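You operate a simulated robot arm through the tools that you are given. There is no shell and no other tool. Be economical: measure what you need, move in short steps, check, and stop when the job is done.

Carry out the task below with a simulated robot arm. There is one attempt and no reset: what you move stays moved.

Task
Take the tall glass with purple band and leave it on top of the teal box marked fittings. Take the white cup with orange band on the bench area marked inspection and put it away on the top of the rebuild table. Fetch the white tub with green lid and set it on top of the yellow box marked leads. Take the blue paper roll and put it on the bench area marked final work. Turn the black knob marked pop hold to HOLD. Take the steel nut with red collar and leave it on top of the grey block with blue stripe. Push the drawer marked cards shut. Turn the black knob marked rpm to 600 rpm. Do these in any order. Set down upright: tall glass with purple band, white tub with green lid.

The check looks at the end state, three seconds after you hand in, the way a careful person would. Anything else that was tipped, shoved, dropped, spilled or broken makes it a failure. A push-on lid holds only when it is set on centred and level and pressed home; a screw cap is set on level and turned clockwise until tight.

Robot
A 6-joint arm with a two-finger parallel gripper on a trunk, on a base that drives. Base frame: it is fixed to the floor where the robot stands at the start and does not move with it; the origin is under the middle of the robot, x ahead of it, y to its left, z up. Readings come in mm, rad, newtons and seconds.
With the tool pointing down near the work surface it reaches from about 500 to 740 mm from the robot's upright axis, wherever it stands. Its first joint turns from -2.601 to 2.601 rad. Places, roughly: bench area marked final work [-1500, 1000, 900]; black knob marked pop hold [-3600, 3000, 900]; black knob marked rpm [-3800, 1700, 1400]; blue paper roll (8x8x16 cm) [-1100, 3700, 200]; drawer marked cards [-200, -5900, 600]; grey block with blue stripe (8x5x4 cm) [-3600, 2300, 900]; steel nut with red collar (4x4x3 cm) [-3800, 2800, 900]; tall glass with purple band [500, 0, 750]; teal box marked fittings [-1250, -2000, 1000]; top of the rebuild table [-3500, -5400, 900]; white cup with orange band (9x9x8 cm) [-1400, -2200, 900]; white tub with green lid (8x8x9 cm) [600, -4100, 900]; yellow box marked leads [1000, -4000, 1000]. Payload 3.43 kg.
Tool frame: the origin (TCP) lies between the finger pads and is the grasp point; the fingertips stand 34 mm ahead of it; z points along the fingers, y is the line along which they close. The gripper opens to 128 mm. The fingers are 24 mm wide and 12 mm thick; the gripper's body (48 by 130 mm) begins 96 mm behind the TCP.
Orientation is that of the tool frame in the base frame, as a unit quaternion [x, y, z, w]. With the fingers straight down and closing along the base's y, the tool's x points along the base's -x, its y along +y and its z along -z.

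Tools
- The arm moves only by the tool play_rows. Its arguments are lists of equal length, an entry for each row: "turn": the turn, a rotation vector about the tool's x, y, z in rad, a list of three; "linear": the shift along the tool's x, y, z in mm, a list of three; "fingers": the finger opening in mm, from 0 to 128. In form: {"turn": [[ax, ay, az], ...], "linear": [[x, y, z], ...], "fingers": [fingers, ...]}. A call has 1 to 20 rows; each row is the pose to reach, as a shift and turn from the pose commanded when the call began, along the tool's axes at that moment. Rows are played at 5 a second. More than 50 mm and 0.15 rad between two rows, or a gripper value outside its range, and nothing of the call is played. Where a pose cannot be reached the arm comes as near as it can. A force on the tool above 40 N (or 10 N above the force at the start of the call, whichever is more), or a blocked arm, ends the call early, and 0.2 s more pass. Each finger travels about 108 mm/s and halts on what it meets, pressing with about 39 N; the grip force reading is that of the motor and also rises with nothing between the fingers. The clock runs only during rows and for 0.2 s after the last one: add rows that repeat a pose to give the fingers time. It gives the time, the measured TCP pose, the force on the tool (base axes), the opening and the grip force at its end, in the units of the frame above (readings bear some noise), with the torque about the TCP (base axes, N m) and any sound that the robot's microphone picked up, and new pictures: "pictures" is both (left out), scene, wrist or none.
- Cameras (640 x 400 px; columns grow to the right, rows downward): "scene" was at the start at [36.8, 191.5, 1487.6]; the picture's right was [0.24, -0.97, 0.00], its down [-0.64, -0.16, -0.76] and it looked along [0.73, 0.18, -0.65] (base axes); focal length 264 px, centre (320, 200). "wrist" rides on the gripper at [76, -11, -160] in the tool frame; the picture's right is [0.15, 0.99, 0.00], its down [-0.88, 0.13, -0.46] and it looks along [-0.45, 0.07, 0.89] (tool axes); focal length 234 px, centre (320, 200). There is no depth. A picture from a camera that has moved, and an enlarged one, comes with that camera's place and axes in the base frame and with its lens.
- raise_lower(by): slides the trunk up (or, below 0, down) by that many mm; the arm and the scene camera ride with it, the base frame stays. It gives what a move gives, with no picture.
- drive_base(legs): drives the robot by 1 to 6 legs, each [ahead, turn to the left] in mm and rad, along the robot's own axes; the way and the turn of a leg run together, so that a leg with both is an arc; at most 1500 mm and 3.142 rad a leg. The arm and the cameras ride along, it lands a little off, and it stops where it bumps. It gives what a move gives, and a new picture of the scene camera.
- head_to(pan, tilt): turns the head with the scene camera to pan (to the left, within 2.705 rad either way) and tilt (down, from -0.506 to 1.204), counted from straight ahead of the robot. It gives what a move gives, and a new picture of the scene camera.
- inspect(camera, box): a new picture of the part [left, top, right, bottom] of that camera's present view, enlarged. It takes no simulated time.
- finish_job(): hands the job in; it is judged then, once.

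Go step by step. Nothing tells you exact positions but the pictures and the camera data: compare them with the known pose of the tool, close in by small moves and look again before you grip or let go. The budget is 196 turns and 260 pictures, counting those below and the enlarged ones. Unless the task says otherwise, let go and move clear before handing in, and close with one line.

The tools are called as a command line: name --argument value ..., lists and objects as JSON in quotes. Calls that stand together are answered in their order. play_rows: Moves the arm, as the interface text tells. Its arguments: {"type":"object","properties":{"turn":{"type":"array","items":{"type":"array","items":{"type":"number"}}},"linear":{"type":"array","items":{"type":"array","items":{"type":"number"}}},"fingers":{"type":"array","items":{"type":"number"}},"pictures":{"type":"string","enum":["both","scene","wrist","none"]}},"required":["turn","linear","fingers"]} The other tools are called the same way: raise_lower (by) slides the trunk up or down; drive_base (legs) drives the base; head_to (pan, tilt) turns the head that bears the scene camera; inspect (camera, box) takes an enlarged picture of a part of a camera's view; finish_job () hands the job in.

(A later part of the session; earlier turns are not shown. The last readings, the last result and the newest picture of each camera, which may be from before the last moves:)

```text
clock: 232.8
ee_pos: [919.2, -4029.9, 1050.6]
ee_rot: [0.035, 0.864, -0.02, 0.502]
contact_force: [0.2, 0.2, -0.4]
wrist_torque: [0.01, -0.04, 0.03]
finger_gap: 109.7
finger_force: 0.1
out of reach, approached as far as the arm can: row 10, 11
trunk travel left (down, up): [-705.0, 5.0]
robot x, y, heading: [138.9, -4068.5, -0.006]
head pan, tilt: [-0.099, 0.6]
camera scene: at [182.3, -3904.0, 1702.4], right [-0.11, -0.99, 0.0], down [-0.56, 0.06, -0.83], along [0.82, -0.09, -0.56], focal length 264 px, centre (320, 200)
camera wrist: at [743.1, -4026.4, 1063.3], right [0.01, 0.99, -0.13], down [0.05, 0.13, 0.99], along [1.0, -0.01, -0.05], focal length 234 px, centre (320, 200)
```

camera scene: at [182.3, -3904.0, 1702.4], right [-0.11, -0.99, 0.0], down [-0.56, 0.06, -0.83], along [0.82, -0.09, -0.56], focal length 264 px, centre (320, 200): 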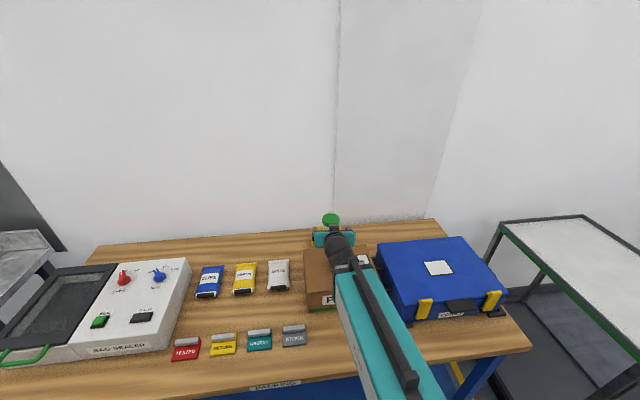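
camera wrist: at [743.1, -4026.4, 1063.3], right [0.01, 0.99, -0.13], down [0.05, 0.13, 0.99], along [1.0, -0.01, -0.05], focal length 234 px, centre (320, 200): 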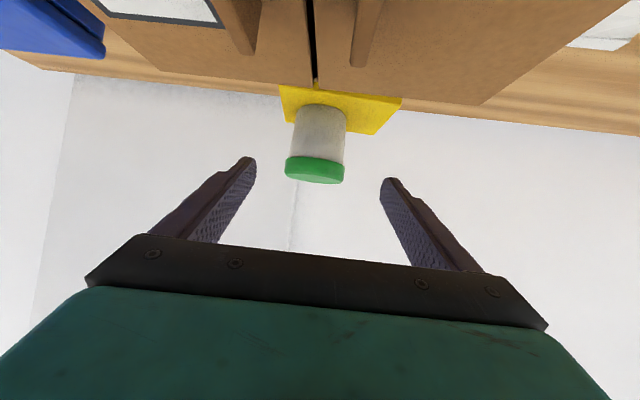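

The tub stands upright on the LEADS box. Next is the blue paper roll at the far end of the room, so I'll back out, level the tool and drive north along the aisle.

drive_base --legs '[[-450, 0]]'

play_rows --turn '[[0, 0.14, 0], [0, 0.28, 0], [0, 0.42, 0], [0, 0.56, 0], [0, 0.7, 0], [0, 0.84, 0], [0, 0.98, 0], [0, 1.05, 0], [0, 1.05, 0]]' --linear '[[6, 0, -10], [12, 0, -20], [18, 0, -30], [24, 0, -40], [30, 0, -50], [36, 0, -60], [42, 0, -70], [50, 0, -80], [50, 0, -80]]' --fingers '[100, 100, 100, 100, 100, 100, 100, 100, 100]' --pictures "none"

drive_base --legs '[[0, 1.57], [1500, 0], [1500, 0], [1500, 0], [1500, 0]]'

head_to --pan 0.3 --tilt 0.5

```text
clock: 235.8
ee_pos: [468.2, -4027.9, 1050.3]
ee_rot: [0.036, 0.864, -0.021, 0.502]
contact_force: [0.7, -1.9, -0.4]
wrist_torque: [-0.01, 0.01, 0.01]
finger_gap: 109.9
finger_force: 0.1
trunk travel left (down, up): [-705.0, 5.0]
robot x, y, heading: [-309.3, -4061.6, -0.004]
head pan, tilt: [-0.099, 0.6]
camera scene: at [-268.5, -3901.0, 1702.4], right [-0.11, -0.99, 0.0], down [-0.56, 0.06, -0.83], along [0.82, -0.09, -0.56], focal length 264 px, centre (320, 200)
```

scene: 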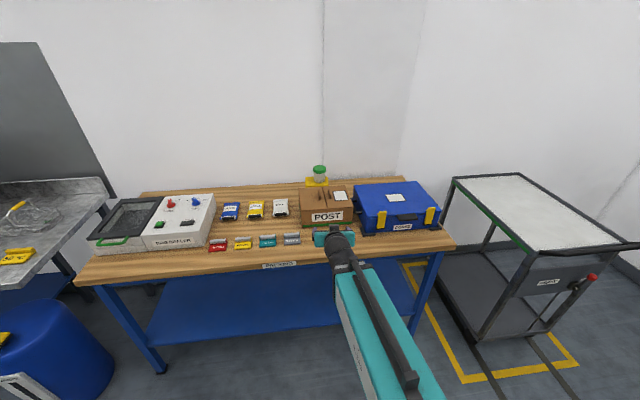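

```text
clock: 237.8
ee_pos: [374.9, -4019.0, 1046.4]
ee_rot: [0.041, 0.999, 0.0, 0.002]
contact_force: [-0.1, -0.2, -0.4]
wrist_torque: [-0.04, 0.03, 0.0]
finger_gap: 99.9
finger_force: 0.1
trunk travel left (down, up): [-705.0, 5.0]
robot x, y, heading: [-314.3, -4064.4, -0.009]
head pan, tilt: [-0.099, 0.6]
```

```text
clock: 275.9
ee_pos: [-510.6, 2636.9, 1047.1]
ee_rot: [-0.694, 0.72, 0.001, 0.002]
contact_force: [0.5, 0.7, 0.1]
wrist_torque: [0.0, 0.01, 0.02]
finger_gap: 99.9
finger_force: 0.1
trunk travel left (down, up): [-705.0, 5.0]
robot x, y, heading: [-431.4, 1953.9, 1.609]
head pan, tilt: [-0.099, 0.6]
camera scene: at [-596.5, 1991.6, 1702.4], right [1.0, -0.06, 0.0], down [-0.03, -0.56, -0.83], along [0.05, 0.82, -0.56], focal length 264 px, centre (320, 200)
```

scene: 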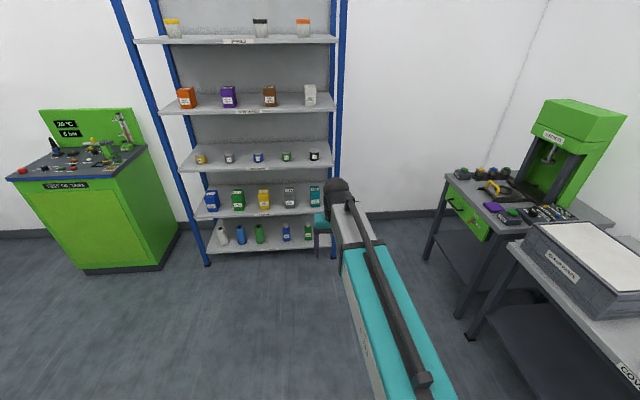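

```text
clock: 276.7
ee_pos: [-510.5, 2637.1, 1046.1]
ee_rot: [-0.695, 0.719, 0.001, 0.002]
contact_force: [0.4, -0.5, 0.5]
wrist_torque: [0.03, 0.02, -0.01]
finger_gap: 100.0
finger_force: 0.0
trunk travel left (down, up): [-705.0, 5.0]
robot x, y, heading: [-438.7, 1951.8, 1.612]
head pan, tilt: [0.3, 0.499]
camera scene: at [-632.0, 1989.0, 1711.5], right [0.94, 0.33, 0.0], down [0.16, -0.45, -0.88], along [-0.29, 0.83, -0.48], focal length 264 px, centre (320, 200)
```

scene: 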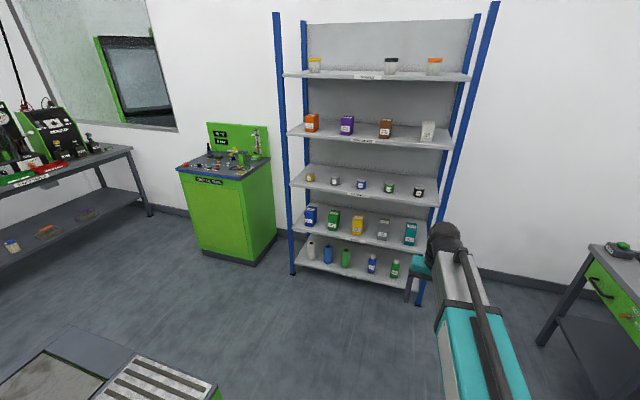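

The blue roll is second from the left on the bottom shelf. I'll zoom in on it.

inspect --camera "scene" --box '[280, 190, 440, 290]'

```text
4.00 times, centred on (360, 240) of scene
camera zoom: at [-632.0, 1989.0, 1711.5], right [0.94, 0.33, 0.0], down [0.16, -0.45, -0.88], along [-0.29, 0.83, -0.48], focal length 1057 px, centre (160, 40)
```

zoom: 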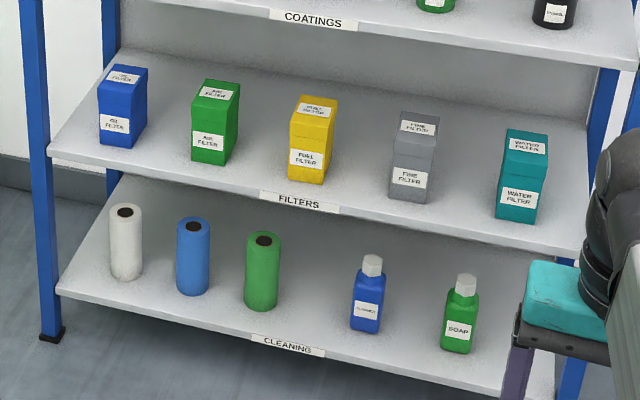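

The roll is near x≈-1120, y≈3640. I'll drive to stand in front of it at about (-1115, 2750), facing +y.

drive_base --legs '[[780, 0], [0, 1.53], [650, 0], [0, -1.57]]'

raise_lower --by -450

head_to --pan 0.2 --tilt 0.6

```text
clock: 295.8
ee_pos: [-1160.8, 3434.4, 1047.5]
ee_rot: [-0.669, 0.744, 0.002, 0.003]
contact_force: [-0.3, 0.5, 0.3]
wrist_torque: [-0.01, -0.02, -0.01]
finger_gap: 100.2
finger_force: 0.1
trunk travel left (down, up): [-705.0, 5.0]
robot x, y, heading: [-1109.3, 2745.2, 1.549]
head pan, tilt: [0.3, 0.499]
camera scene: at [-1304.9, 2793.6, 1711.4], right [0.96, 0.27, 0.0], down [0.13, -0.46, -0.88], along [-0.24, 0.85, -0.48], focal length 264 px, centre (320, 200)
```

scene: 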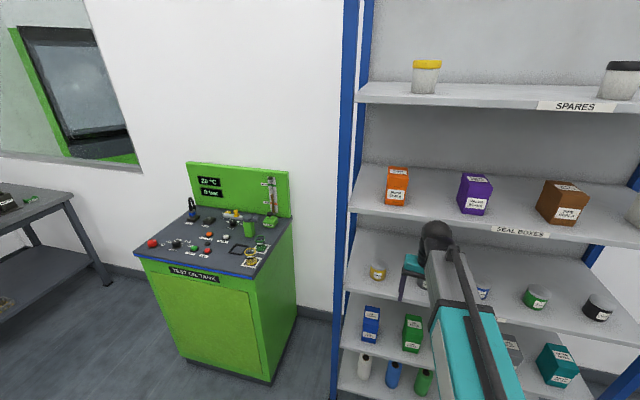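

```text
refused: -450 is not a number from -400 to 400
```

```text
clock: 296.4
ee_pos: [-1159.2, 3434.6, 1046.4]
ee_rot: [-0.668, 0.744, 0.001, 0.002]
contact_force: [0.5, -0.5, -0.3]
wrist_torque: [-0.02, -0.01, -0.01]
finger_gap: 100.2
finger_force: 0.0
trunk travel left (down, up): [-705.0, 5.0]
robot x, y, heading: [-1109.6, 2745.6, 1.543]
head pan, tilt: [0.201, 0.6]
camera scene: at [-1294.4, 2793.6, 1702.5], right [0.98, 0.17, 0.0], down [0.1, -0.56, -0.83], along [-0.14, 0.81, -0.56], focal length 264 px, centre (320, 200)
```

scene: 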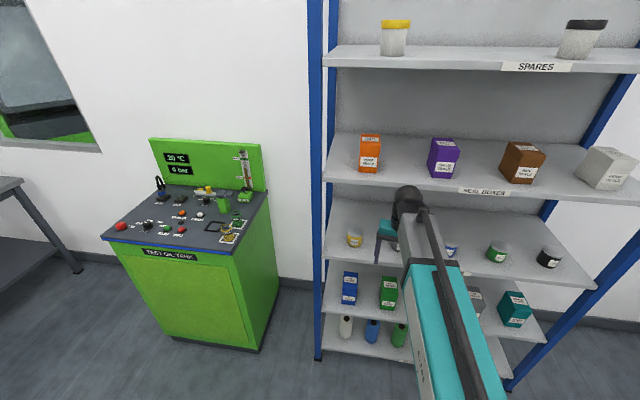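

raise_lower --by -400

head_to --pan 0.2 --tilt 0.7

inspect --camera "scene" --box '[300, 160, 460, 280]'

```text
clock: 300.3
ee_pos: [-1159.6, 3433.1, 646.4]
ee_rot: [-0.668, 0.744, 0.002, 0.002]
contact_force: [0.4, -1.0, -0.6]
wrist_torque: [0.0, 0.02, 0.0]
finger_gap: 100.0
finger_force: 0.0
trunk travel left (down, up): [-305.0, 405.0]
robot x, y, heading: [-1108.4, 2743.6, 1.548]
head pan, tilt: [0.201, 0.6]
```

```text
clock: 300.9
ee_pos: [-1159.5, 3434.4, 647.0]
ee_rot: [-0.668, 0.744, 0.002, 0.002]
contact_force: [0.4, -0.2, 0.0]
wrist_torque: [0.01, -0.02, 0.0]
finger_gap: 99.9
finger_force: 0.0
trunk travel left (down, up): [-305.0, 405.0]
robot x, y, heading: [-1109.3, 2746.7, 1.539]
head pan, tilt: [0.201, 0.7]
camera scene: at [-1294.2, 2790.1, 1293.8], right [0.98, 0.17, 0.0], down [0.11, -0.63, -0.77], along [-0.13, 0.75, -0.64], focal length 264 px, centre (320, 200)
```

scene: 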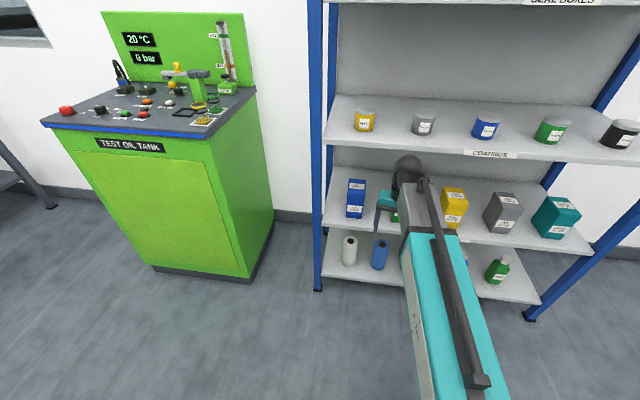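

```text
3.33 times, centred on (380, 220) of scene
camera zoom: at [-1294.2, 2790.1, 1293.8], right [0.98, 0.17, 0.0], down [0.11, -0.63, -0.77], along [-0.13, 0.75, -0.64], focal length 881 px, centre (120, 133)
```

zoom: 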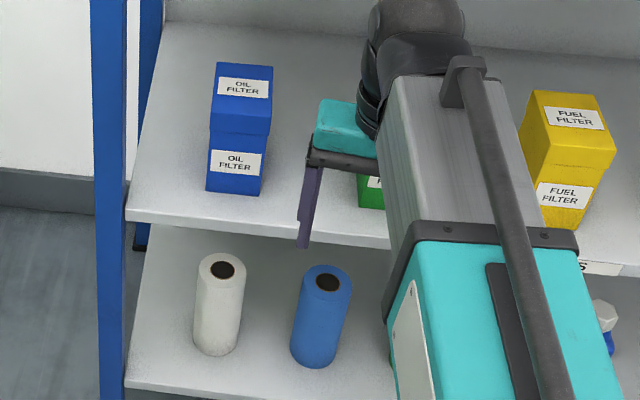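

The roll centre is at about (-1145, 3646), standing on z≈168–328, with the shelf above at z≈465. I'll lower the trunk, square the tool up and tilt it for a frontal grasp.

raise_lower --by -300

drive_base --legs '[[25, 0]]'

play_rows --turn '[[0, 0, -0.05], [0, 0, -0.107], [0, 0, -0.107]]' --linear '[[0, -7, 0], [-1.5, -14, 0], [-1.5, -14, 0]]' --fingers '[100, 100, 100]' --pictures "none"

```text
clock: 303.9
ee_pos: [-1159.4, 3433.3, 347.6]
ee_rot: [-0.668, 0.744, 0.002, 0.001]
contact_force: [-0.3, 0.2, -0.2]
wrist_torque: [0.01, -0.01, 0.01]
finger_gap: 100.0
finger_force: 0.0
trunk travel left (down, up): [-5.0, 705.0]
robot x, y, heading: [-1109.7, 2743.2, 1.546]
head pan, tilt: [0.201, 0.7]
```

```text
clock: 304.8
ee_pos: [-1158.6, 3458.6, 345.7]
ee_rot: [-0.668, 0.744, 0.002, 0.002]
contact_force: [-0.2, -0.7, -0.4]
wrist_torque: [0.02, 0.01, -0.02]
finger_gap: 100.2
finger_force: 0.2
trunk travel left (down, up): [-5.0, 705.0]
robot x, y, heading: [-1105.7, 2768.9, 1.539]
head pan, tilt: [0.201, 0.7]
camera scene: at [-1293.5, 2815.3, 993.8], right [0.98, 0.17, 0.0], down [0.11, -0.63, -0.76], along [-0.13, 0.75, -0.64], focal length 264 px, centre (320, 200)
```

scene: 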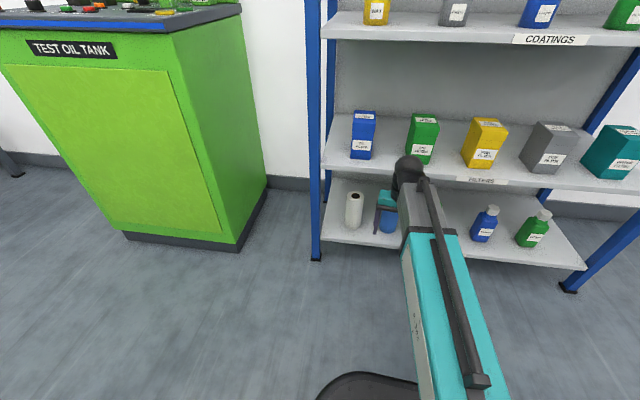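

```text
clock: 305.6
ee_pos: [-1144.6, 3460.1, 346.5]
ee_rot: [-0.707, 0.707, 0.002, 0.002]
contact_force: [-1.3, -0.1, -0.5]
wrist_torque: [0.08, 0.0, 0.0]
finger_gap: 99.8
finger_force: 0.1
trunk travel left (down, up): [-5.0, 705.0]
robot x, y, heading: [-1108.5, 2771.6, 1.542]
head pan, tilt: [0.201, 0.7]
```

play_rows --turn '[[0, -0.14, 0], [0, -0.28, 0], [0, -0.42, 0], [0, -0.56, 0], [0, -0.7, 0], [0, -0.84, 0], [0, -0.98, 0], [0, -1.1, 0], [0, -1.1, 0]]' --linear '[[-12, 0, 0], [-24, 0, 0], [-36, 0, 5], [-48, 0, 10], [-60, 0, 18], [-75, 0, 26], [-88, 0, 34], [-97, 0, 41], [-97, 0, 41]]' --fingers '[105, 105, 105, 105, 105, 105, 105, 105, 105]' --pictures "both"

```text
clock: 307.6
ee_pos: [-1144.4, 3557.3, 304.1]
ee_rot: [-0.601, 0.603, 0.371, 0.372]
contact_force: [0.1, 0.3, 0.3]
wrist_torque: [0.0, -0.02, -0.02]
finger_gap: 105.4
finger_force: 0.2
trunk travel left (down, up): [-5.0, 705.0]
robot x, y, heading: [-1106.7, 2771.6, 1.544]
head pan, tilt: [0.201, 0.7]
camera scene: at [-1293.5, 2815.2, 993.8], right [0.98, 0.17, 0.0], down [0.11, -0.63, -0.77], along [-0.13, 0.75, -0.64], focal length 264 px, centre (320, 200)
camera wrist: at [-1132.7, 3379.5, 308.3], right [-0.99, -0.06, -0.13], down [-0.13, -0.01, 0.99], along [-0.07, 1.0, 0.0], focal length 234 px, centre (320, 200)
```

scene: 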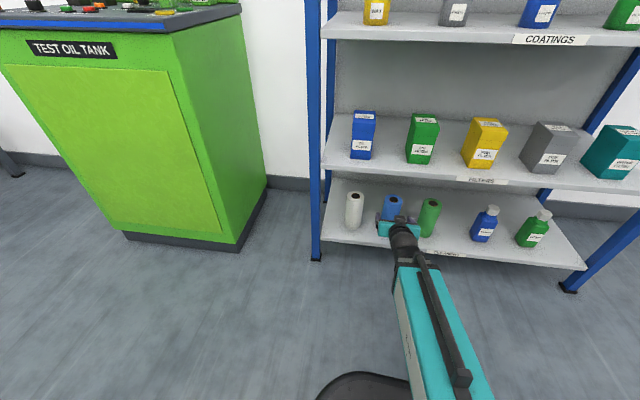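
wrist: 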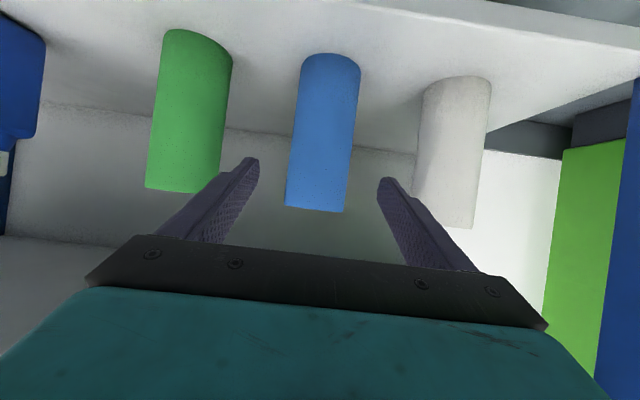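

The roll is centred between the fingers with clearance to its neighbours. I'll advance and close.

play_rows --turn '[[0, 0, 0], [0, 0, 0], [0, 0, 0], [0, 0, 0], [0, 0, 0], [0, 0, 0], [0, 0, 0], [0, 0, 0], [0, 0, 0], [0, 0, 0]]' --linear '[[4, 0, 15], [4, 0, 40], [4, 0, 65], [4, 0, 88], [4, 0, 101], [4, 0, 101], [4, 0, 101], [4, 0, 101], [4, 0, 101], [4, 0, 101]]' --fingers '[105, 105, 105, 105, 105, 100, 85, 70, 60, 55]' --pictures "both"

```text
clock: 309.8
ee_pos: [-1146.0, 3645.2, 257.5]
ee_rot: [-0.601, 0.603, 0.371, 0.371]
contact_force: [0.2, -0.1, -0.8]
wrist_torque: [0.01, 0.07, 0.01]
finger_gap: 69.0
finger_force: 39.0
trunk travel left (down, up): [-5.0, 705.0]
robot x, y, heading: [-1108.0, 2768.2, 1.54]
head pan, tilt: [0.201, 0.7]
camera scene: at [-1293.5, 2815.3, 993.7], right [0.98, 0.17, 0.0], down [0.11, -0.63, -0.76], along [-0.13, 0.75, -0.64], focal length 264 px, centre (320, 200)
camera wrist: at [-1134.1, 3467.5, 259.8], right [-0.99, -0.06, -0.13], down [-0.13, -0.01, 0.99], along [-0.07, 1.0, 0.0], focal length 234 px, centre (320, 200)
```

scene: 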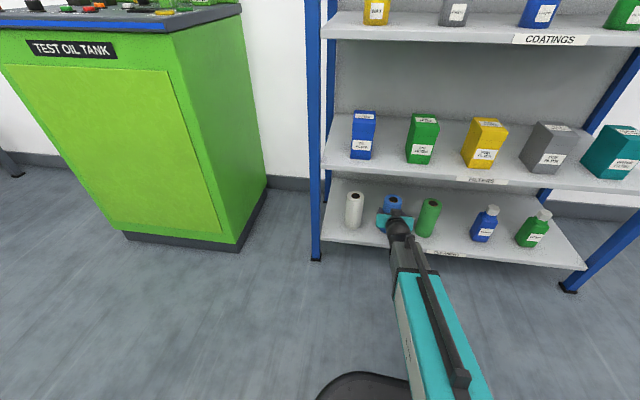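
wrist: 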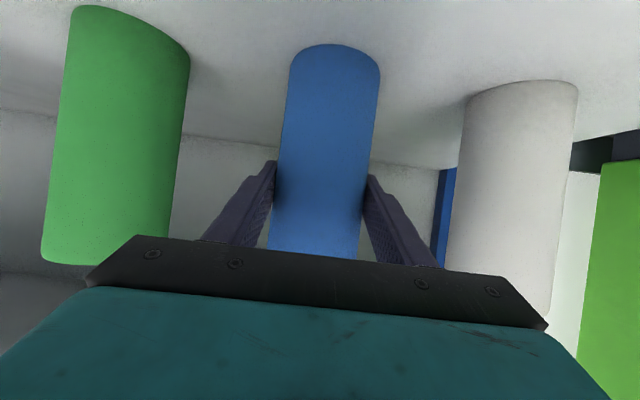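

The roll is held at 69 mm. I'll lift it 30 mm, pull it out by backing up, then raise the trunk and look west.

play_rows --turn '[[0, 0, 0], [0, 0, 0], [0, 0, 0], [0, 0, 0]]' --linear '[[-9, 0, -4.5], [-18, 0, -9], [-27, 0, -13.5], [-27, 0, -13.5]]' --fingers '[50, 50, 50, 50]' --pictures "wrist"

drive_base --legs '[[-150, 0]]'

raise_lower --by 400

raise_lower --by 300

head_to --pan 1.5 --tilt 0.4

head_to --pan 2.3 --tilt 0.4

```text
clock: 310.8
ee_pos: [-1145.4, 3645.4, 287.0]
ee_rot: [-0.602, 0.602, 0.371, 0.37]
contact_force: [0.0, -0.2, -1.7]
wrist_torque: [-0.02, 0.0, -0.05]
finger_gap: 68.7
finger_force: 39.1
trunk travel left (down, up): [-5.0, 705.0]
robot x, y, heading: [-1105.3, 2769.7, 1.541]
head pan, tilt: [0.201, 0.7]
camera wrist: at [-1134.3, 3467.5, 290.7], right [-0.99, -0.06, -0.13], down [-0.13, -0.01, 0.99], along [-0.06, 1.0, 0.0], focal length 234 px, centre (320, 200)
```

wrist: 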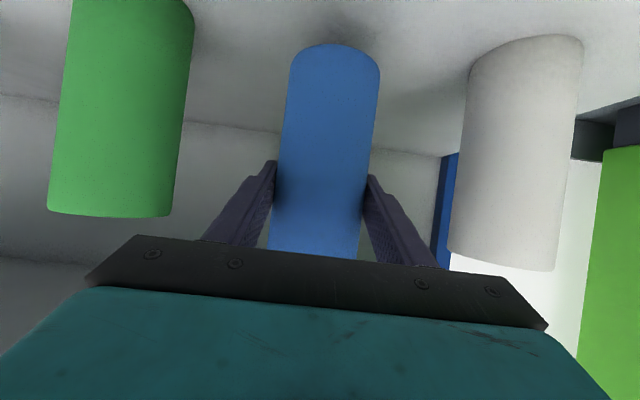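

```text
clock: 312.2
ee_pos: [-1151.2, 3493.6, 287.4]
ee_rot: [0.603, -0.601, -0.372, -0.37]
contact_force: [-0.7, -0.1, -1.3]
wrist_torque: [-0.04, 0.02, 0.02]
finger_gap: 68.8
finger_force: 38.7
trunk travel left (down, up): [-5.0, 705.0]
robot x, y, heading: [-1109.9, 2618.8, 1.544]
head pan, tilt: [0.201, 0.7]
camera scene: at [-1297.7, 2662.7, 993.7], right [0.98, 0.17, 0.0], down [0.11, -0.63, -0.76], along [-0.13, 0.75, -0.64], focal length 264 px, centre (320, 200)
```

scene: 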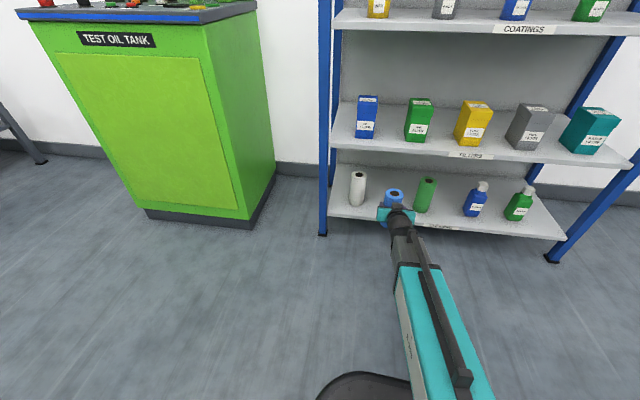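

```text
clock: 316.1
ee_pos: [-1151.0, 3492.3, 687.0]
ee_rot: [-0.602, 0.602, 0.371, 0.371]
contact_force: [-0.6, -0.6, -1.0]
wrist_torque: [0.0, 0.02, 0.01]
finger_gap: 68.7
finger_force: 39.2
trunk travel left (down, up): [-405.0, 305.0]
robot x, y, heading: [-1109.6, 2619.5, 1.541]
head pan, tilt: [0.201, 0.7]
```

```text
clock: 319.1
ee_pos: [-1151.8, 3492.5, 986.7]
ee_rot: [0.602, -0.602, -0.371, -0.371]
contact_force: [-0.1, -0.4, -0.5]
wrist_torque: [-0.03, 0.0, 0.01]
finger_gap: 68.6
finger_force: 39.1
trunk travel left (down, up): [-705.0, 5.0]
robot x, y, heading: [-1114.5, 2619.5, 1.544]
head pan, tilt: [0.201, 0.7]
```

```text
clock: 320.5
ee_pos: [-1152.0, 3492.3, 986.8]
ee_rot: [-0.602, 0.602, 0.37, 0.371]
contact_force: [0.1, 0.1, -0.9]
wrist_torque: [-0.01, 0.01, 0.01]
finger_gap: 68.7
finger_force: 39.1
trunk travel left (down, up): [-705.0, 5.0]
robot x, y, heading: [-1109.7, 2617.5, 1.544]
head pan, tilt: [1.499, 0.4]
camera scene: at [-1375.1, 2588.2, 1720.6], right [0.1, 1.0, 0.0], down [0.39, -0.04, -0.92], along [-0.92, 0.09, -0.39], focal length 264 px, centre (320, 200)
```

scene: 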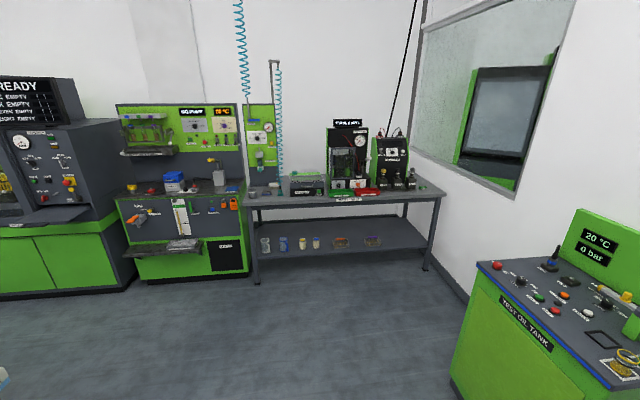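

```text
clock: 321.7
ee_pos: [-1152.2, 3491.8, 986.1]
ee_rot: [-0.602, 0.602, 0.371, 0.372]
contact_force: [0.0, -0.5, -2.2]
wrist_torque: [-0.03, -0.04, -0.03]
finger_gap: 68.5
finger_force: 39.3
trunk travel left (down, up): [-705.0, 5.0]
robot x, y, heading: [-1110.4, 2617.6, 1.546]
head pan, tilt: [2.3, 0.4]
camera scene: at [-1353.7, 2519.3, 1720.6], right [-0.65, 0.76, 0.0], down [0.3, 0.25, -0.92], along [-0.7, -0.6, -0.39], focal length 264 px, centre (320, 200)
```

scene: 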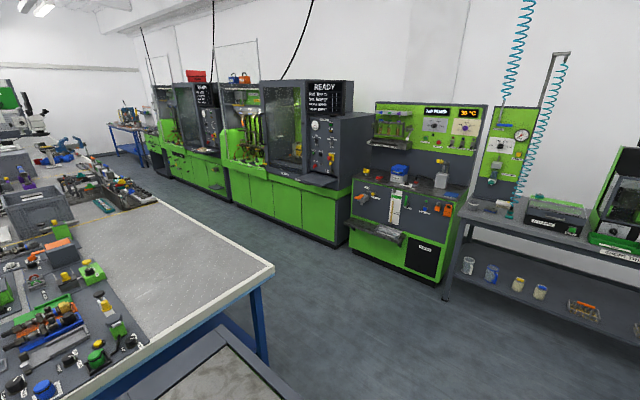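

The empty metal surface at the west side of the island (x -2016…-1450, y 250…1640, z≈900) belongs to the final-work area. I'll raise the roll and drive round the north-west corner to its west side.

play_rows --turn '[[0, 0, 0], [0, 0, 0], [0, 0, 0], [0, 0, 0], [0, 0, 0]]' --linear '[[-30, 0, -15], [-60, 0, -30], [-85, 0, -43], [-98, 0, -50], [-98, 0, -50]]' --fingers '[50, 50, 50, 50, 50]' --pictures "none"

drive_base --legs '[[0, 1.6], [790, 0], [0, 0.927], [917, 0], [0, 0.64], [885, 0]]'

head_to --pan 1.2 --tilt 0.5

```text
clock: 322.9
ee_pos: [-1152.1, 3491.8, 1096.8]
ee_rot: [0.602, -0.602, -0.371, -0.371]
contact_force: [0.0, 0.4, -1.7]
wrist_torque: [-0.04, 0.02, 0.0]
finger_gap: 68.6
finger_force: 39.0
trunk travel left (down, up): [-705.0, 5.0]
robot x, y, heading: [-1114.4, 2618.6, 1.55]
head pan, tilt: [2.3, 0.4]
```

```text
clock: 325.3
ee_pos: [-1521.1, 3412.3, 1096.7]
ee_rot: [0.718, -0.459, -0.441, -0.281]
contact_force: [-0.2, 1.0, -2.1]
wrist_torque: [-0.04, -0.01, 0.07]
finger_gap: 68.7
finger_force: 38.8
trunk travel left (down, up): [-705.0, 5.0]
robot x, y, heading: [-1115.1, 2633.7, 1.907]
head pan, tilt: [2.3, 0.4]
stopped in leg 1: the robot was blocked; the commanded pose is now the measured one
camera scene: at [-1311.8, 2456.8, 1720.4], right [-0.87, 0.49, 0.0], down [0.19, 0.34, -0.92], along [-0.45, -0.81, -0.39], focal length 264 px, centre (320, 200)
```

scene: 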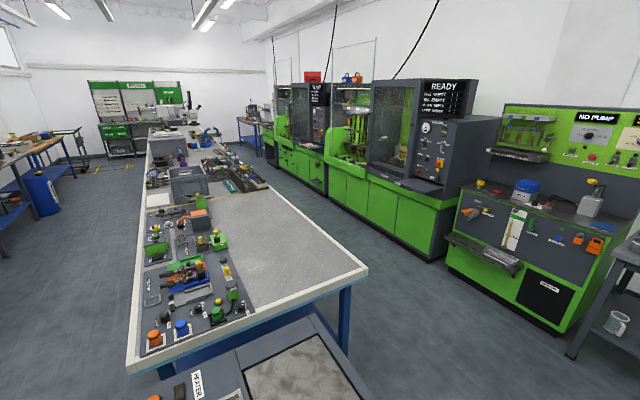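

```text
clock: 326.7
ee_pos: [-1519.1, 3413.5, 1097.2]
ee_rot: [0.718, -0.459, -0.442, -0.282]
contact_force: [0.4, -0.1, -2.1]
wrist_torque: [0.0, -0.04, -0.04]
finger_gap: 68.6
finger_force: 38.4
trunk travel left (down, up): [-705.0, 5.0]
robot x, y, heading: [-1120.7, 2637.7, 1.9]
head pan, tilt: [1.201, 0.499]
camera scene: at [-1356.9, 2541.7, 1711.5], right [0.03, 1.0, 0.0], down [0.48, -0.02, -0.88], along [-0.88, 0.03, -0.48], focal length 264 px, centre (320, 200)
```

scene: 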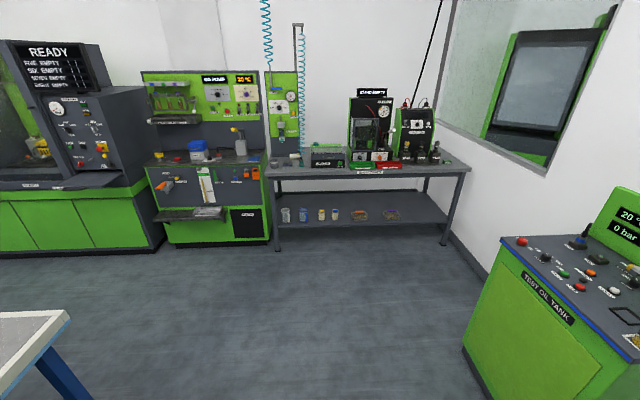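

The base touched the unit at the island's north end while turning. I'll move forward a little first, then turn and continue the route.

drive_base --legs '[[130, 0], [0, 1.24], [750, 0]]'

head_to --pan 1.5 --tilt 0.6

```text
clock: 336.2
ee_pos: [-2761.5, 2678.3, 1096.4]
ee_rot: [0.851, 0.029, -0.523, 0.018]
contact_force: [0.0, 0.8, -1.8]
wrist_torque: [-0.04, -0.02, 0.02]
finger_gap: 68.8
finger_force: 38.9
trunk travel left (down, up): [-705.0, 5.0]
robot x, y, heading: [-1893.8, 2776.7, 3.111]
head pan, tilt: [1.201, 0.499]
camera scene: at [-1887.9, 2523.1, 1711.5], right [-0.92, 0.39, 0.0], down [0.19, 0.44, -0.88], along [-0.34, -0.81, -0.48], focal length 264 px, centre (320, 200)
```

scene: 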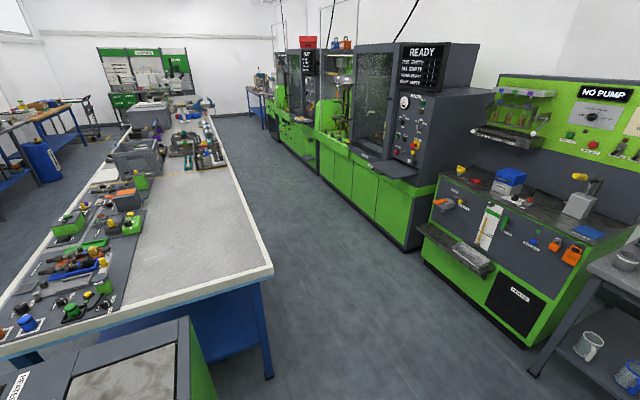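

```text
clock: 337.0
ee_pos: [-2760.0, 2678.7, 1095.8]
ee_rot: [0.851, 0.029, -0.524, 0.019]
contact_force: [0.5, -0.2, -1.8]
wrist_torque: [-0.03, -0.02, 0.02]
finger_gap: 68.7
finger_force: 38.0
trunk travel left (down, up): [-705.0, 5.0]
robot x, y, heading: [-1894.6, 2775.1, 3.111]
head pan, tilt: [1.499, 0.6]
camera scene: at [-1860.4, 2518.9, 1702.4], right [-0.99, 0.1, 0.0], down [0.06, 0.56, -0.83], along [-0.09, -0.82, -0.56], focal length 264 px, centre (320, 200)
```

scene: 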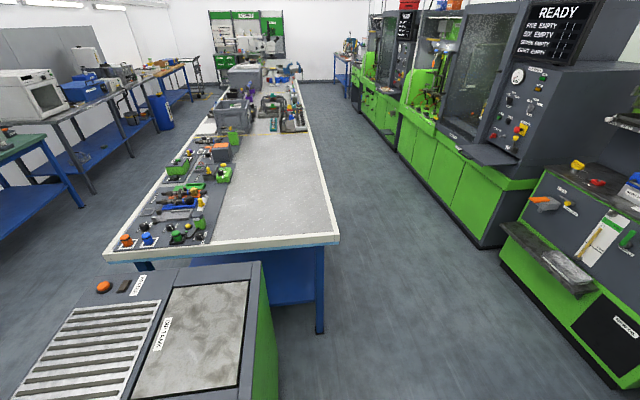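

drive_base --legs '[[0, 1.036], [1037, 0], [0, 0.565], [900, 0], [0, 1.57]]'

head_to --pan 0.1 --tilt 0.7

inspect --camera "wrist" --box '[0, 0, 640, 400]'

```text
clock: 359.0
ee_pos: [-1607.6, 1063.3, 1098.2]
ee_rot: [-0.02, 0.851, 0.013, 0.525]
contact_force: [-0.7, 0.0, -1.8]
wrist_torque: [0.01, 0.0, 0.02]
finger_gap: 68.8
finger_force: 39.0
trunk travel left (down, up): [-705.0, 5.0]
robot x, y, heading: [-2477.9, 1014.1, -0.065]
head pan, tilt: [1.499, 0.6]
camera scene: at [-2501.0, 1277.4, 1702.4], right [0.99, -0.14, 0.0], down [-0.08, -0.56, -0.83], along [0.11, 0.82, -0.56], focal length 264 px, centre (320, 200)
```

scene: 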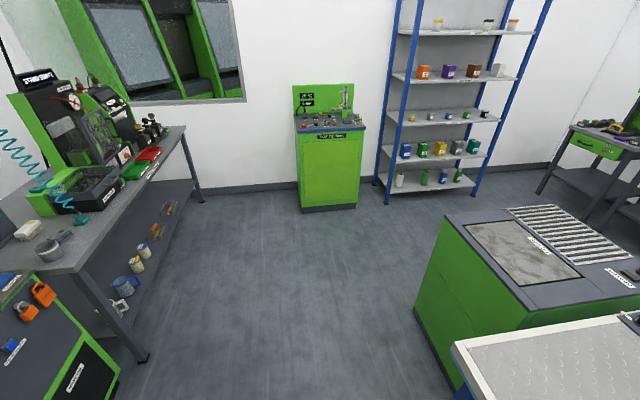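

```text
clock: 360.5
ee_pos: [-1607.4, 1063.1, 1097.0]
ee_rot: [-0.021, 0.851, 0.013, 0.524]
contact_force: [-0.3, 0.2, -2.1]
wrist_torque: [-0.01, 0.01, 0.0]
finger_gap: 68.7
finger_force: 39.1
trunk travel left (down, up): [-705.0, 5.0]
robot x, y, heading: [-2479.9, 1013.6, -0.064]
head pan, tilt: [0.099, 0.7]
camera scene: at [-2426.5, 1192.9, 1693.7], right [0.04, -1.0, 0.0], down [-0.64, -0.02, -0.76], along [0.76, 0.03, -0.64], focal length 264 px, centre (320, 200)
```

scene: 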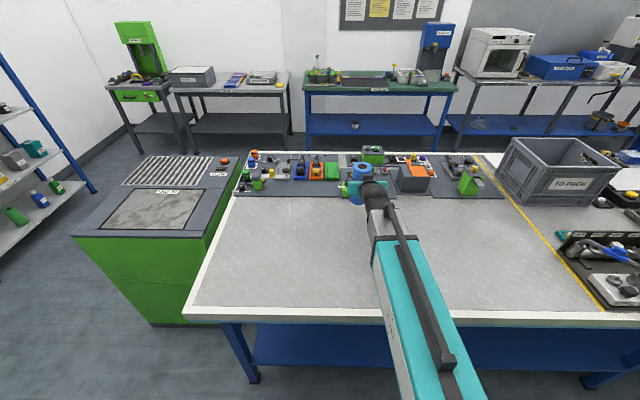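

```text
1.00 times, centred on (320, 200) of wrist (not enlarged: the box is as wide or as high as the picture)
camera zoom: at [-1783.0, 1043.0, 1100.7], right [-0.11, 0.98, -0.13], down [-0.02, 0.13, 0.99], along [0.99, 0.11, 0.0], focal length 234 px, centre (320, 200)
```

zoom: 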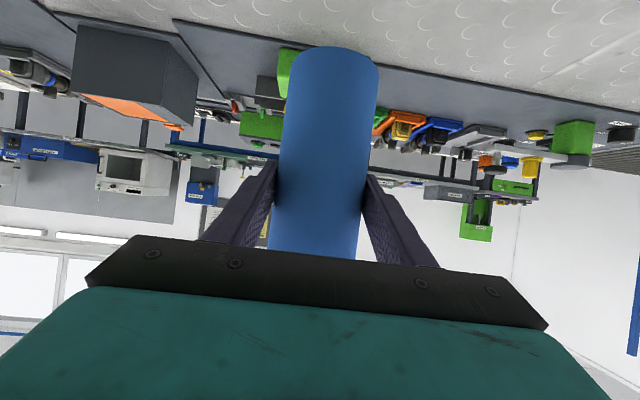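

The spot under the roll is clear metal at about (-1607, 1063). I'll lower it toward the bench.

play_rows --turn '[[0, 0, 0], [0, 0, 0], [0, 0, 0], [0, 0, 0], [0, 0, 0], [0, 0, 0]]' --linear '[[18, 0, 9], [36, 0, 18], [54, 0, 27], [66, 0, 33], [74, 0, 37], [74, 0, 37]]' --fingers '[50, 50, 50, 50, 50, 50]' --pictures "wrist"

```text
clock: 361.9
ee_pos: [-1607.4, 1063.3, 1013.3]
ee_rot: [-0.02, 0.852, 0.012, 0.523]
contact_force: [-0.2, 0.1, -2.0]
wrist_torque: [-0.01, 0.02, 0.01]
finger_gap: 68.7
finger_force: 38.9
trunk travel left (down, up): [-705.0, 5.0]
robot x, y, heading: [-2479.3, 1017.9, -0.061]
head pan, tilt: [0.099, 0.7]
camera wrist: at [-1783.3, 1042.6, 1017.8], right [-0.11, 0.98, -0.13], down [-0.02, 0.13, 0.99], along [0.99, 0.11, 0.0], focal length 234 px, centre (320, 200)
```

wrist: 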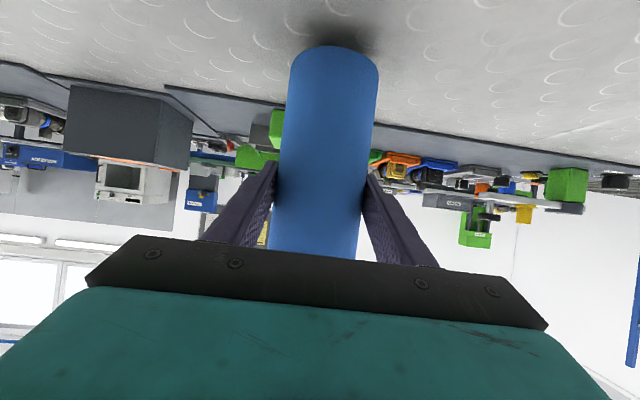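

play_rows --turn '[[0, 0, 0], [0, 0, 0], [0, 0, 0], [0, 0, 0], [0, 0, 0], [0, 0, 0], [0, 0, 0], [0, 0, 0]]' --linear '[[2, 0, 1], [4, 0, 2], [6, 0, 3], [8, 0, 4], [10, 0, 5], [12, 0, 6], [14, 0, 7], [14, 0, 7]]' --fingers '[50, 50, 50, 50, 50, 50, 50, 50]' --pictures "wrist"

```text
clock: 363.7
ee_pos: [-1608.0, 1063.8, 998.5]
ee_rot: [-0.02, 0.852, 0.013, 0.523]
contact_force: [1.2, -0.4, -1.9]
wrist_torque: [-0.01, 0.02, 0.0]
finger_gap: 68.5
finger_force: 38.9
trunk travel left (down, up): [-705.0, 5.0]
robot x, y, heading: [-2479.1, 1015.8, -0.064]
head pan, tilt: [0.099, 0.7]
camera wrist: at [-1783.6, 1043.4, 1002.4], right [-0.11, 0.98, -0.13], down [-0.02, 0.13, 0.99], along [0.99, 0.11, 0.0], focal length 234 px, centre (320, 200)
```

wrist: 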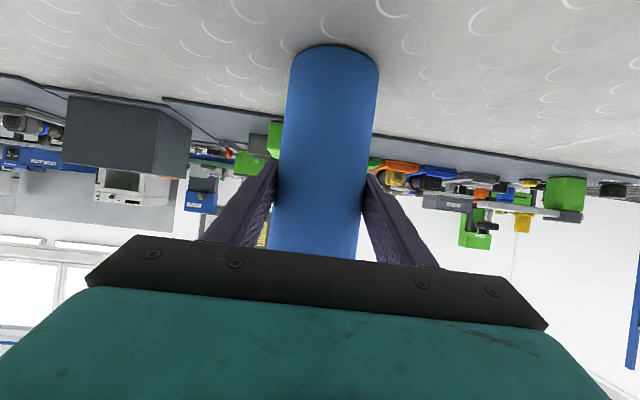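

play_rows --turn '[[0, 0, 0], [0, 0, 0], [0, 0, 0], [0, 0, 0], [0, 0, 0], [0, 0, 0]]' --linear '[[1, 0, 0.5], [2, 0, 1], [3, 0, 1.5], [4, 0, 2], [5, 0, 2.5], [5, 0, 2.5]]' --fingers '[50, 50, 50, 50, 50, 50]' --pictures "none"

```text
clock: 365.1
ee_pos: [-1609.0, 1063.5, 995.2]
ee_rot: [-0.02, 0.85, 0.013, 0.526]
contact_force: [3.1, -1.0, 14.7]
wrist_torque: [-0.42, -0.26, -0.12]
finger_gap: 68.9
finger_force: 38.8
trunk travel left (down, up): [-705.0, 5.0]
robot x, y, heading: [-2477.7, 1013.5, -0.065]
head pan, tilt: [0.099, 0.7]
```

Contact at 15 N. I'll ease off, release, and retreat.

play_rows --turn '[[0, 0, 0], [0, 0, 0], [0, 0, 0], [0, 0, 0], [0, 0, 0], [0, 0, 0], [0, 0, 0], [0, 0, 0], [0, 0, 0], [0, 0, 0]]' --linear '[[-2, 0, -1], [-2, 0, -1], [-2, 0, -1], [-2, 0, -1], [-2, 0, -1], [-2, 0, -15], [-2, 0, -40], [-2, 0, -65], [-2, 0, -90], [-2, 0, -90]]' --fingers '[64, 72, 85, 100, 110, 110, 110, 110, 110, 110]' --pictures "both"

```text
clock: 367.3
ee_pos: [-1687.4, 1059.6, 1035.3]
ee_rot: [-0.021, 0.851, 0.013, 0.524]
contact_force: [0.0, 0.0, -0.3]
wrist_torque: [0.0, 0.01, -0.02]
finger_gap: 110.3
finger_force: 0.2
trunk travel left (down, up): [-705.0, 5.0]
robot x, y, heading: [-2479.8, 1011.4, -0.066]
head pan, tilt: [0.099, 0.7]
camera scene: at [-2426.5, 1192.9, 1693.7], right [0.04, -1.0, 0.0], down [-0.64, -0.02, -0.76], along [0.76, 0.03, -0.64], focal length 264 px, centre (320, 200)
camera wrist: at [-1862.7, 1039.3, 1039.7], right [-0.11, 0.98, -0.13], down [-0.02, 0.13, 0.99], along [0.99, 0.11, 0.0], focal length 234 px, centre (320, 200)
```

scene: 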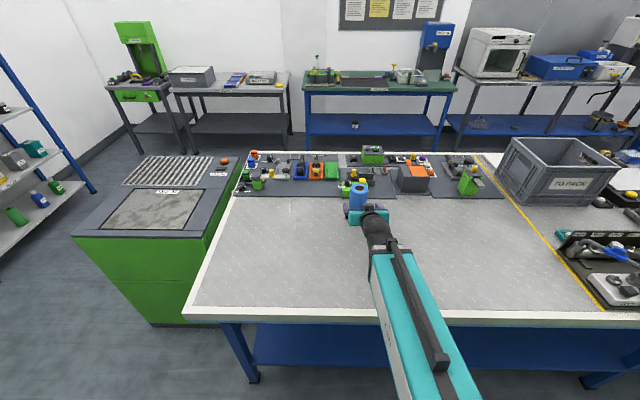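
wrist: 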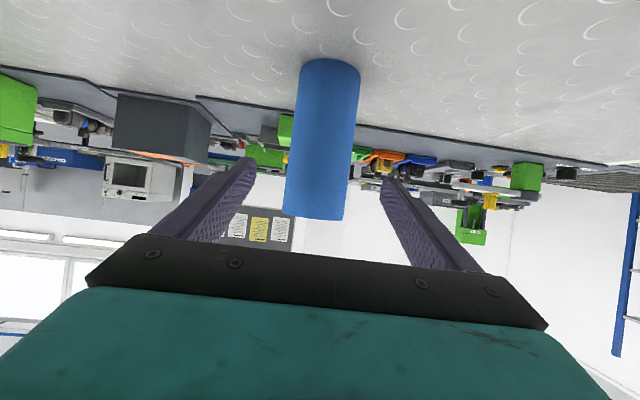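

The roll is standing in the final-work area. Now the west wall items; I'll back off, level the tool and turn toward them.

drive_base --legs '[[-250, 0]]'

play_rows --turn '[[0, 0.14, 0], [0, 0.28, 0], [0, 0.42, 0], [0, 0.56, 0], [0, 0.7, 0], [0, 0.84, 0], [0, 0.98, 0], [0, 1.1, 0], [0, 1.1, 0]]' --linear '[[6, 0, -10], [12, 0, -20], [18, 0, -30], [24, 0, -40], [30, 0, -50], [36, 0, -60], [42, 0, -70], [50, 0, -80], [50, 0, -80]]' --fingers '[80, 60, 40, 40, 40, 40, 40, 40, 40]' --pictures "none"

drive_base --legs '[[0, 1.63], [700, 0], [0, 1.0]]'

head_to --pan 0.5 --tilt 0.4

```text
clock: 369.3
ee_pos: [-1940.1, 1070.8, 1036.5]
ee_rot: [-0.018, 0.852, 0.011, 0.524]
contact_force: [0.5, 0.7, 0.1]
wrist_torque: [-0.02, -0.02, 0.01]
finger_gap: 110.1
finger_force: 0.1
trunk travel left (down, up): [-705.0, 5.0]
robot x, y, heading: [-2728.2, 1027.9, -0.077]
head pan, tilt: [0.099, 0.7]
camera scene: at [-2678.4, 1208.2, 1693.8], right [0.02, -1.0, 0.0], down [-0.64, -0.02, -0.77], along [0.77, 0.02, -0.64], focal length 264 px, centre (320, 200)
```

scene: 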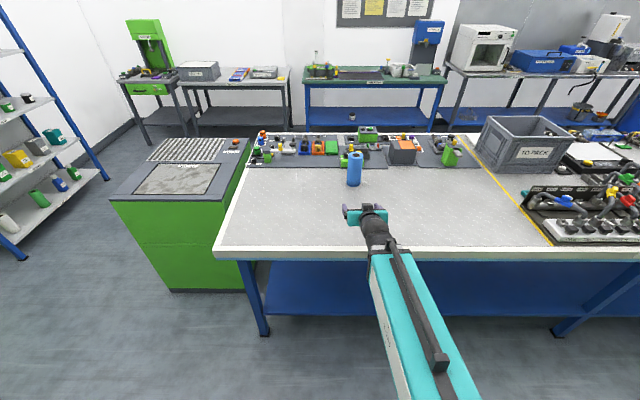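

```text
clock: 371.3
ee_pos: [-2034.6, 1067.7, 1026.9]
ee_rot: [-0.021, 1.0, 0.0, 0.001]
contact_force: [0.1, 0.6, 0.5]
wrist_torque: [0.0, -0.05, 0.0]
finger_gap: 39.9
finger_force: 0.0
trunk travel left (down, up): [-705.0, 5.0]
robot x, y, heading: [-2729.7, 1029.1, -0.077]
head pan, tilt: [0.099, 0.7]
```

```text
clock: 384.5
ee_pos: [-3309.2, 2052.8, 1025.3]
ee_rot: [0.969, -0.245, -0.002, -0.001]
contact_force: [0.4, 0.4, -0.5]
wrist_torque: [0.0, -0.02, 0.01]
finger_gap: 39.9
finger_force: 0.0
trunk travel left (down, up): [-705.0, 5.0]
robot x, y, heading: [-2707.1, 1702.1, 2.517]
head pan, tilt: [0.099, 0.7]
camera scene: at [-2846.6, 1580.3, 1693.6], right [0.5, 0.87, 0.0], down [0.56, -0.32, -0.76], along [-0.66, 0.38, -0.65], focal length 264 px, centre (320, 200)
```

scene: 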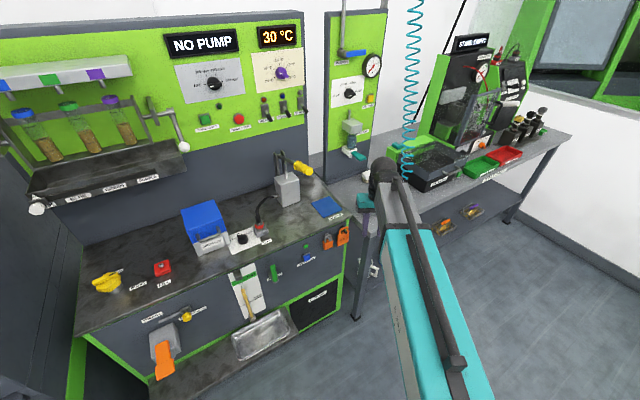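

```text
clock: 385.3
ee_pos: [-3307.0, 2053.2, 1027.4]
ee_rot: [0.969, -0.247, -0.002, 0.001]
contact_force: [-0.2, 0.2, 0.4]
wrist_torque: [0.02, 0.0, 0.02]
finger_gap: 39.9
finger_force: 0.0
trunk travel left (down, up): [-705.0, 5.0]
robot x, y, heading: [-2710.3, 1703.2, 2.527]
head pan, tilt: [0.499, 0.4]
camera scene: at [-2862.4, 1549.7, 1720.6], right [0.12, 0.99, 0.0], down [0.39, -0.05, -0.92], along [-0.91, 0.11, -0.39], focal length 264 px, centre (320, 200)
```

scene: 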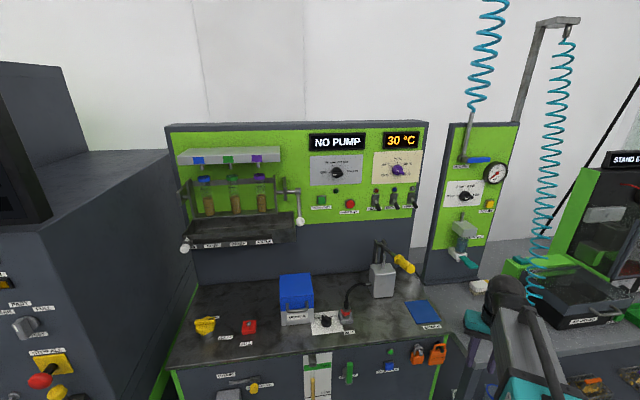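

inspect --camera "scene" --box '[300, 120, 430, 215]'

inspect --camera "scene" --box '[420, 120, 520, 280]'

head_to --pan -0.3 --tilt 0.5

```text
4.21 times, centred on (365, 168) of scene
camera zoom: at [-2862.4, 1549.7, 1720.6], right [0.12, 0.99, 0.0], down [0.39, -0.05, -0.92], along [-0.91, 0.11, -0.39], focal length 1113 px, centre (130, 337)
```

zoom: 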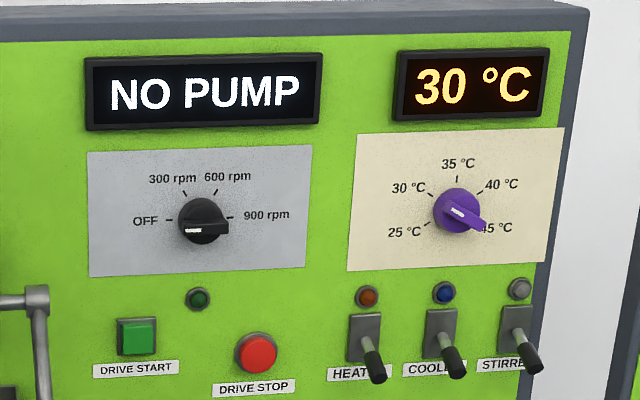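

```text
2.50 times, centred on (470, 200) of scene
camera zoom: at [-2862.4, 1549.7, 1720.6], right [0.12, 0.99, 0.0], down [0.39, -0.05, -0.92], along [-0.91, 0.11, -0.39], focal length 661 px, centre (-55, 200)
```

zoom: 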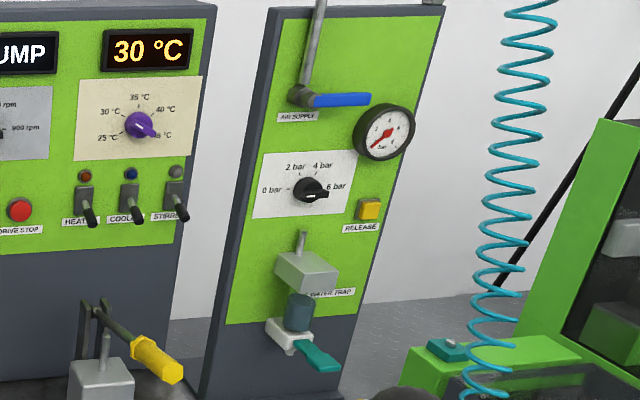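

```text
clock: 386.5
ee_pos: [-3308.4, 2053.3, 1026.7]
ee_rot: [0.969, -0.247, -0.002, 0.0]
contact_force: [-0.5, 0.4, -0.9]
wrist_torque: [-0.01, 0.01, -0.01]
finger_gap: 39.8
finger_force: 0.0
trunk travel left (down, up): [-705.0, 5.0]
robot x, y, heading: [-2710.2, 1701.1, 2.527]
head pan, tilt: [-0.3, 0.499]
camera scene: at [-2826.2, 1610.4, 1711.5], right [0.79, 0.61, 0.0], down [0.29, -0.38, -0.88], along [-0.53, 0.7, -0.48], focal length 264 px, centre (320, 200)
```

scene: 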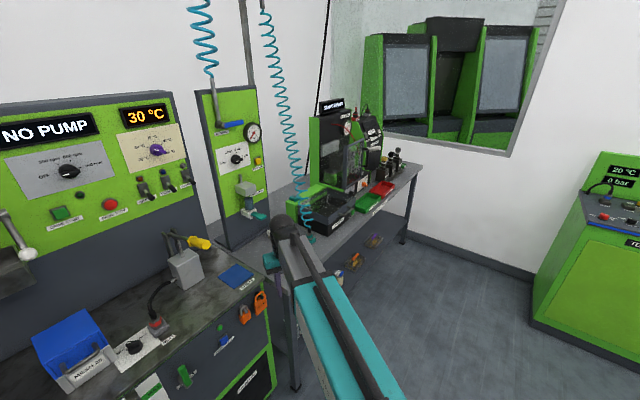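

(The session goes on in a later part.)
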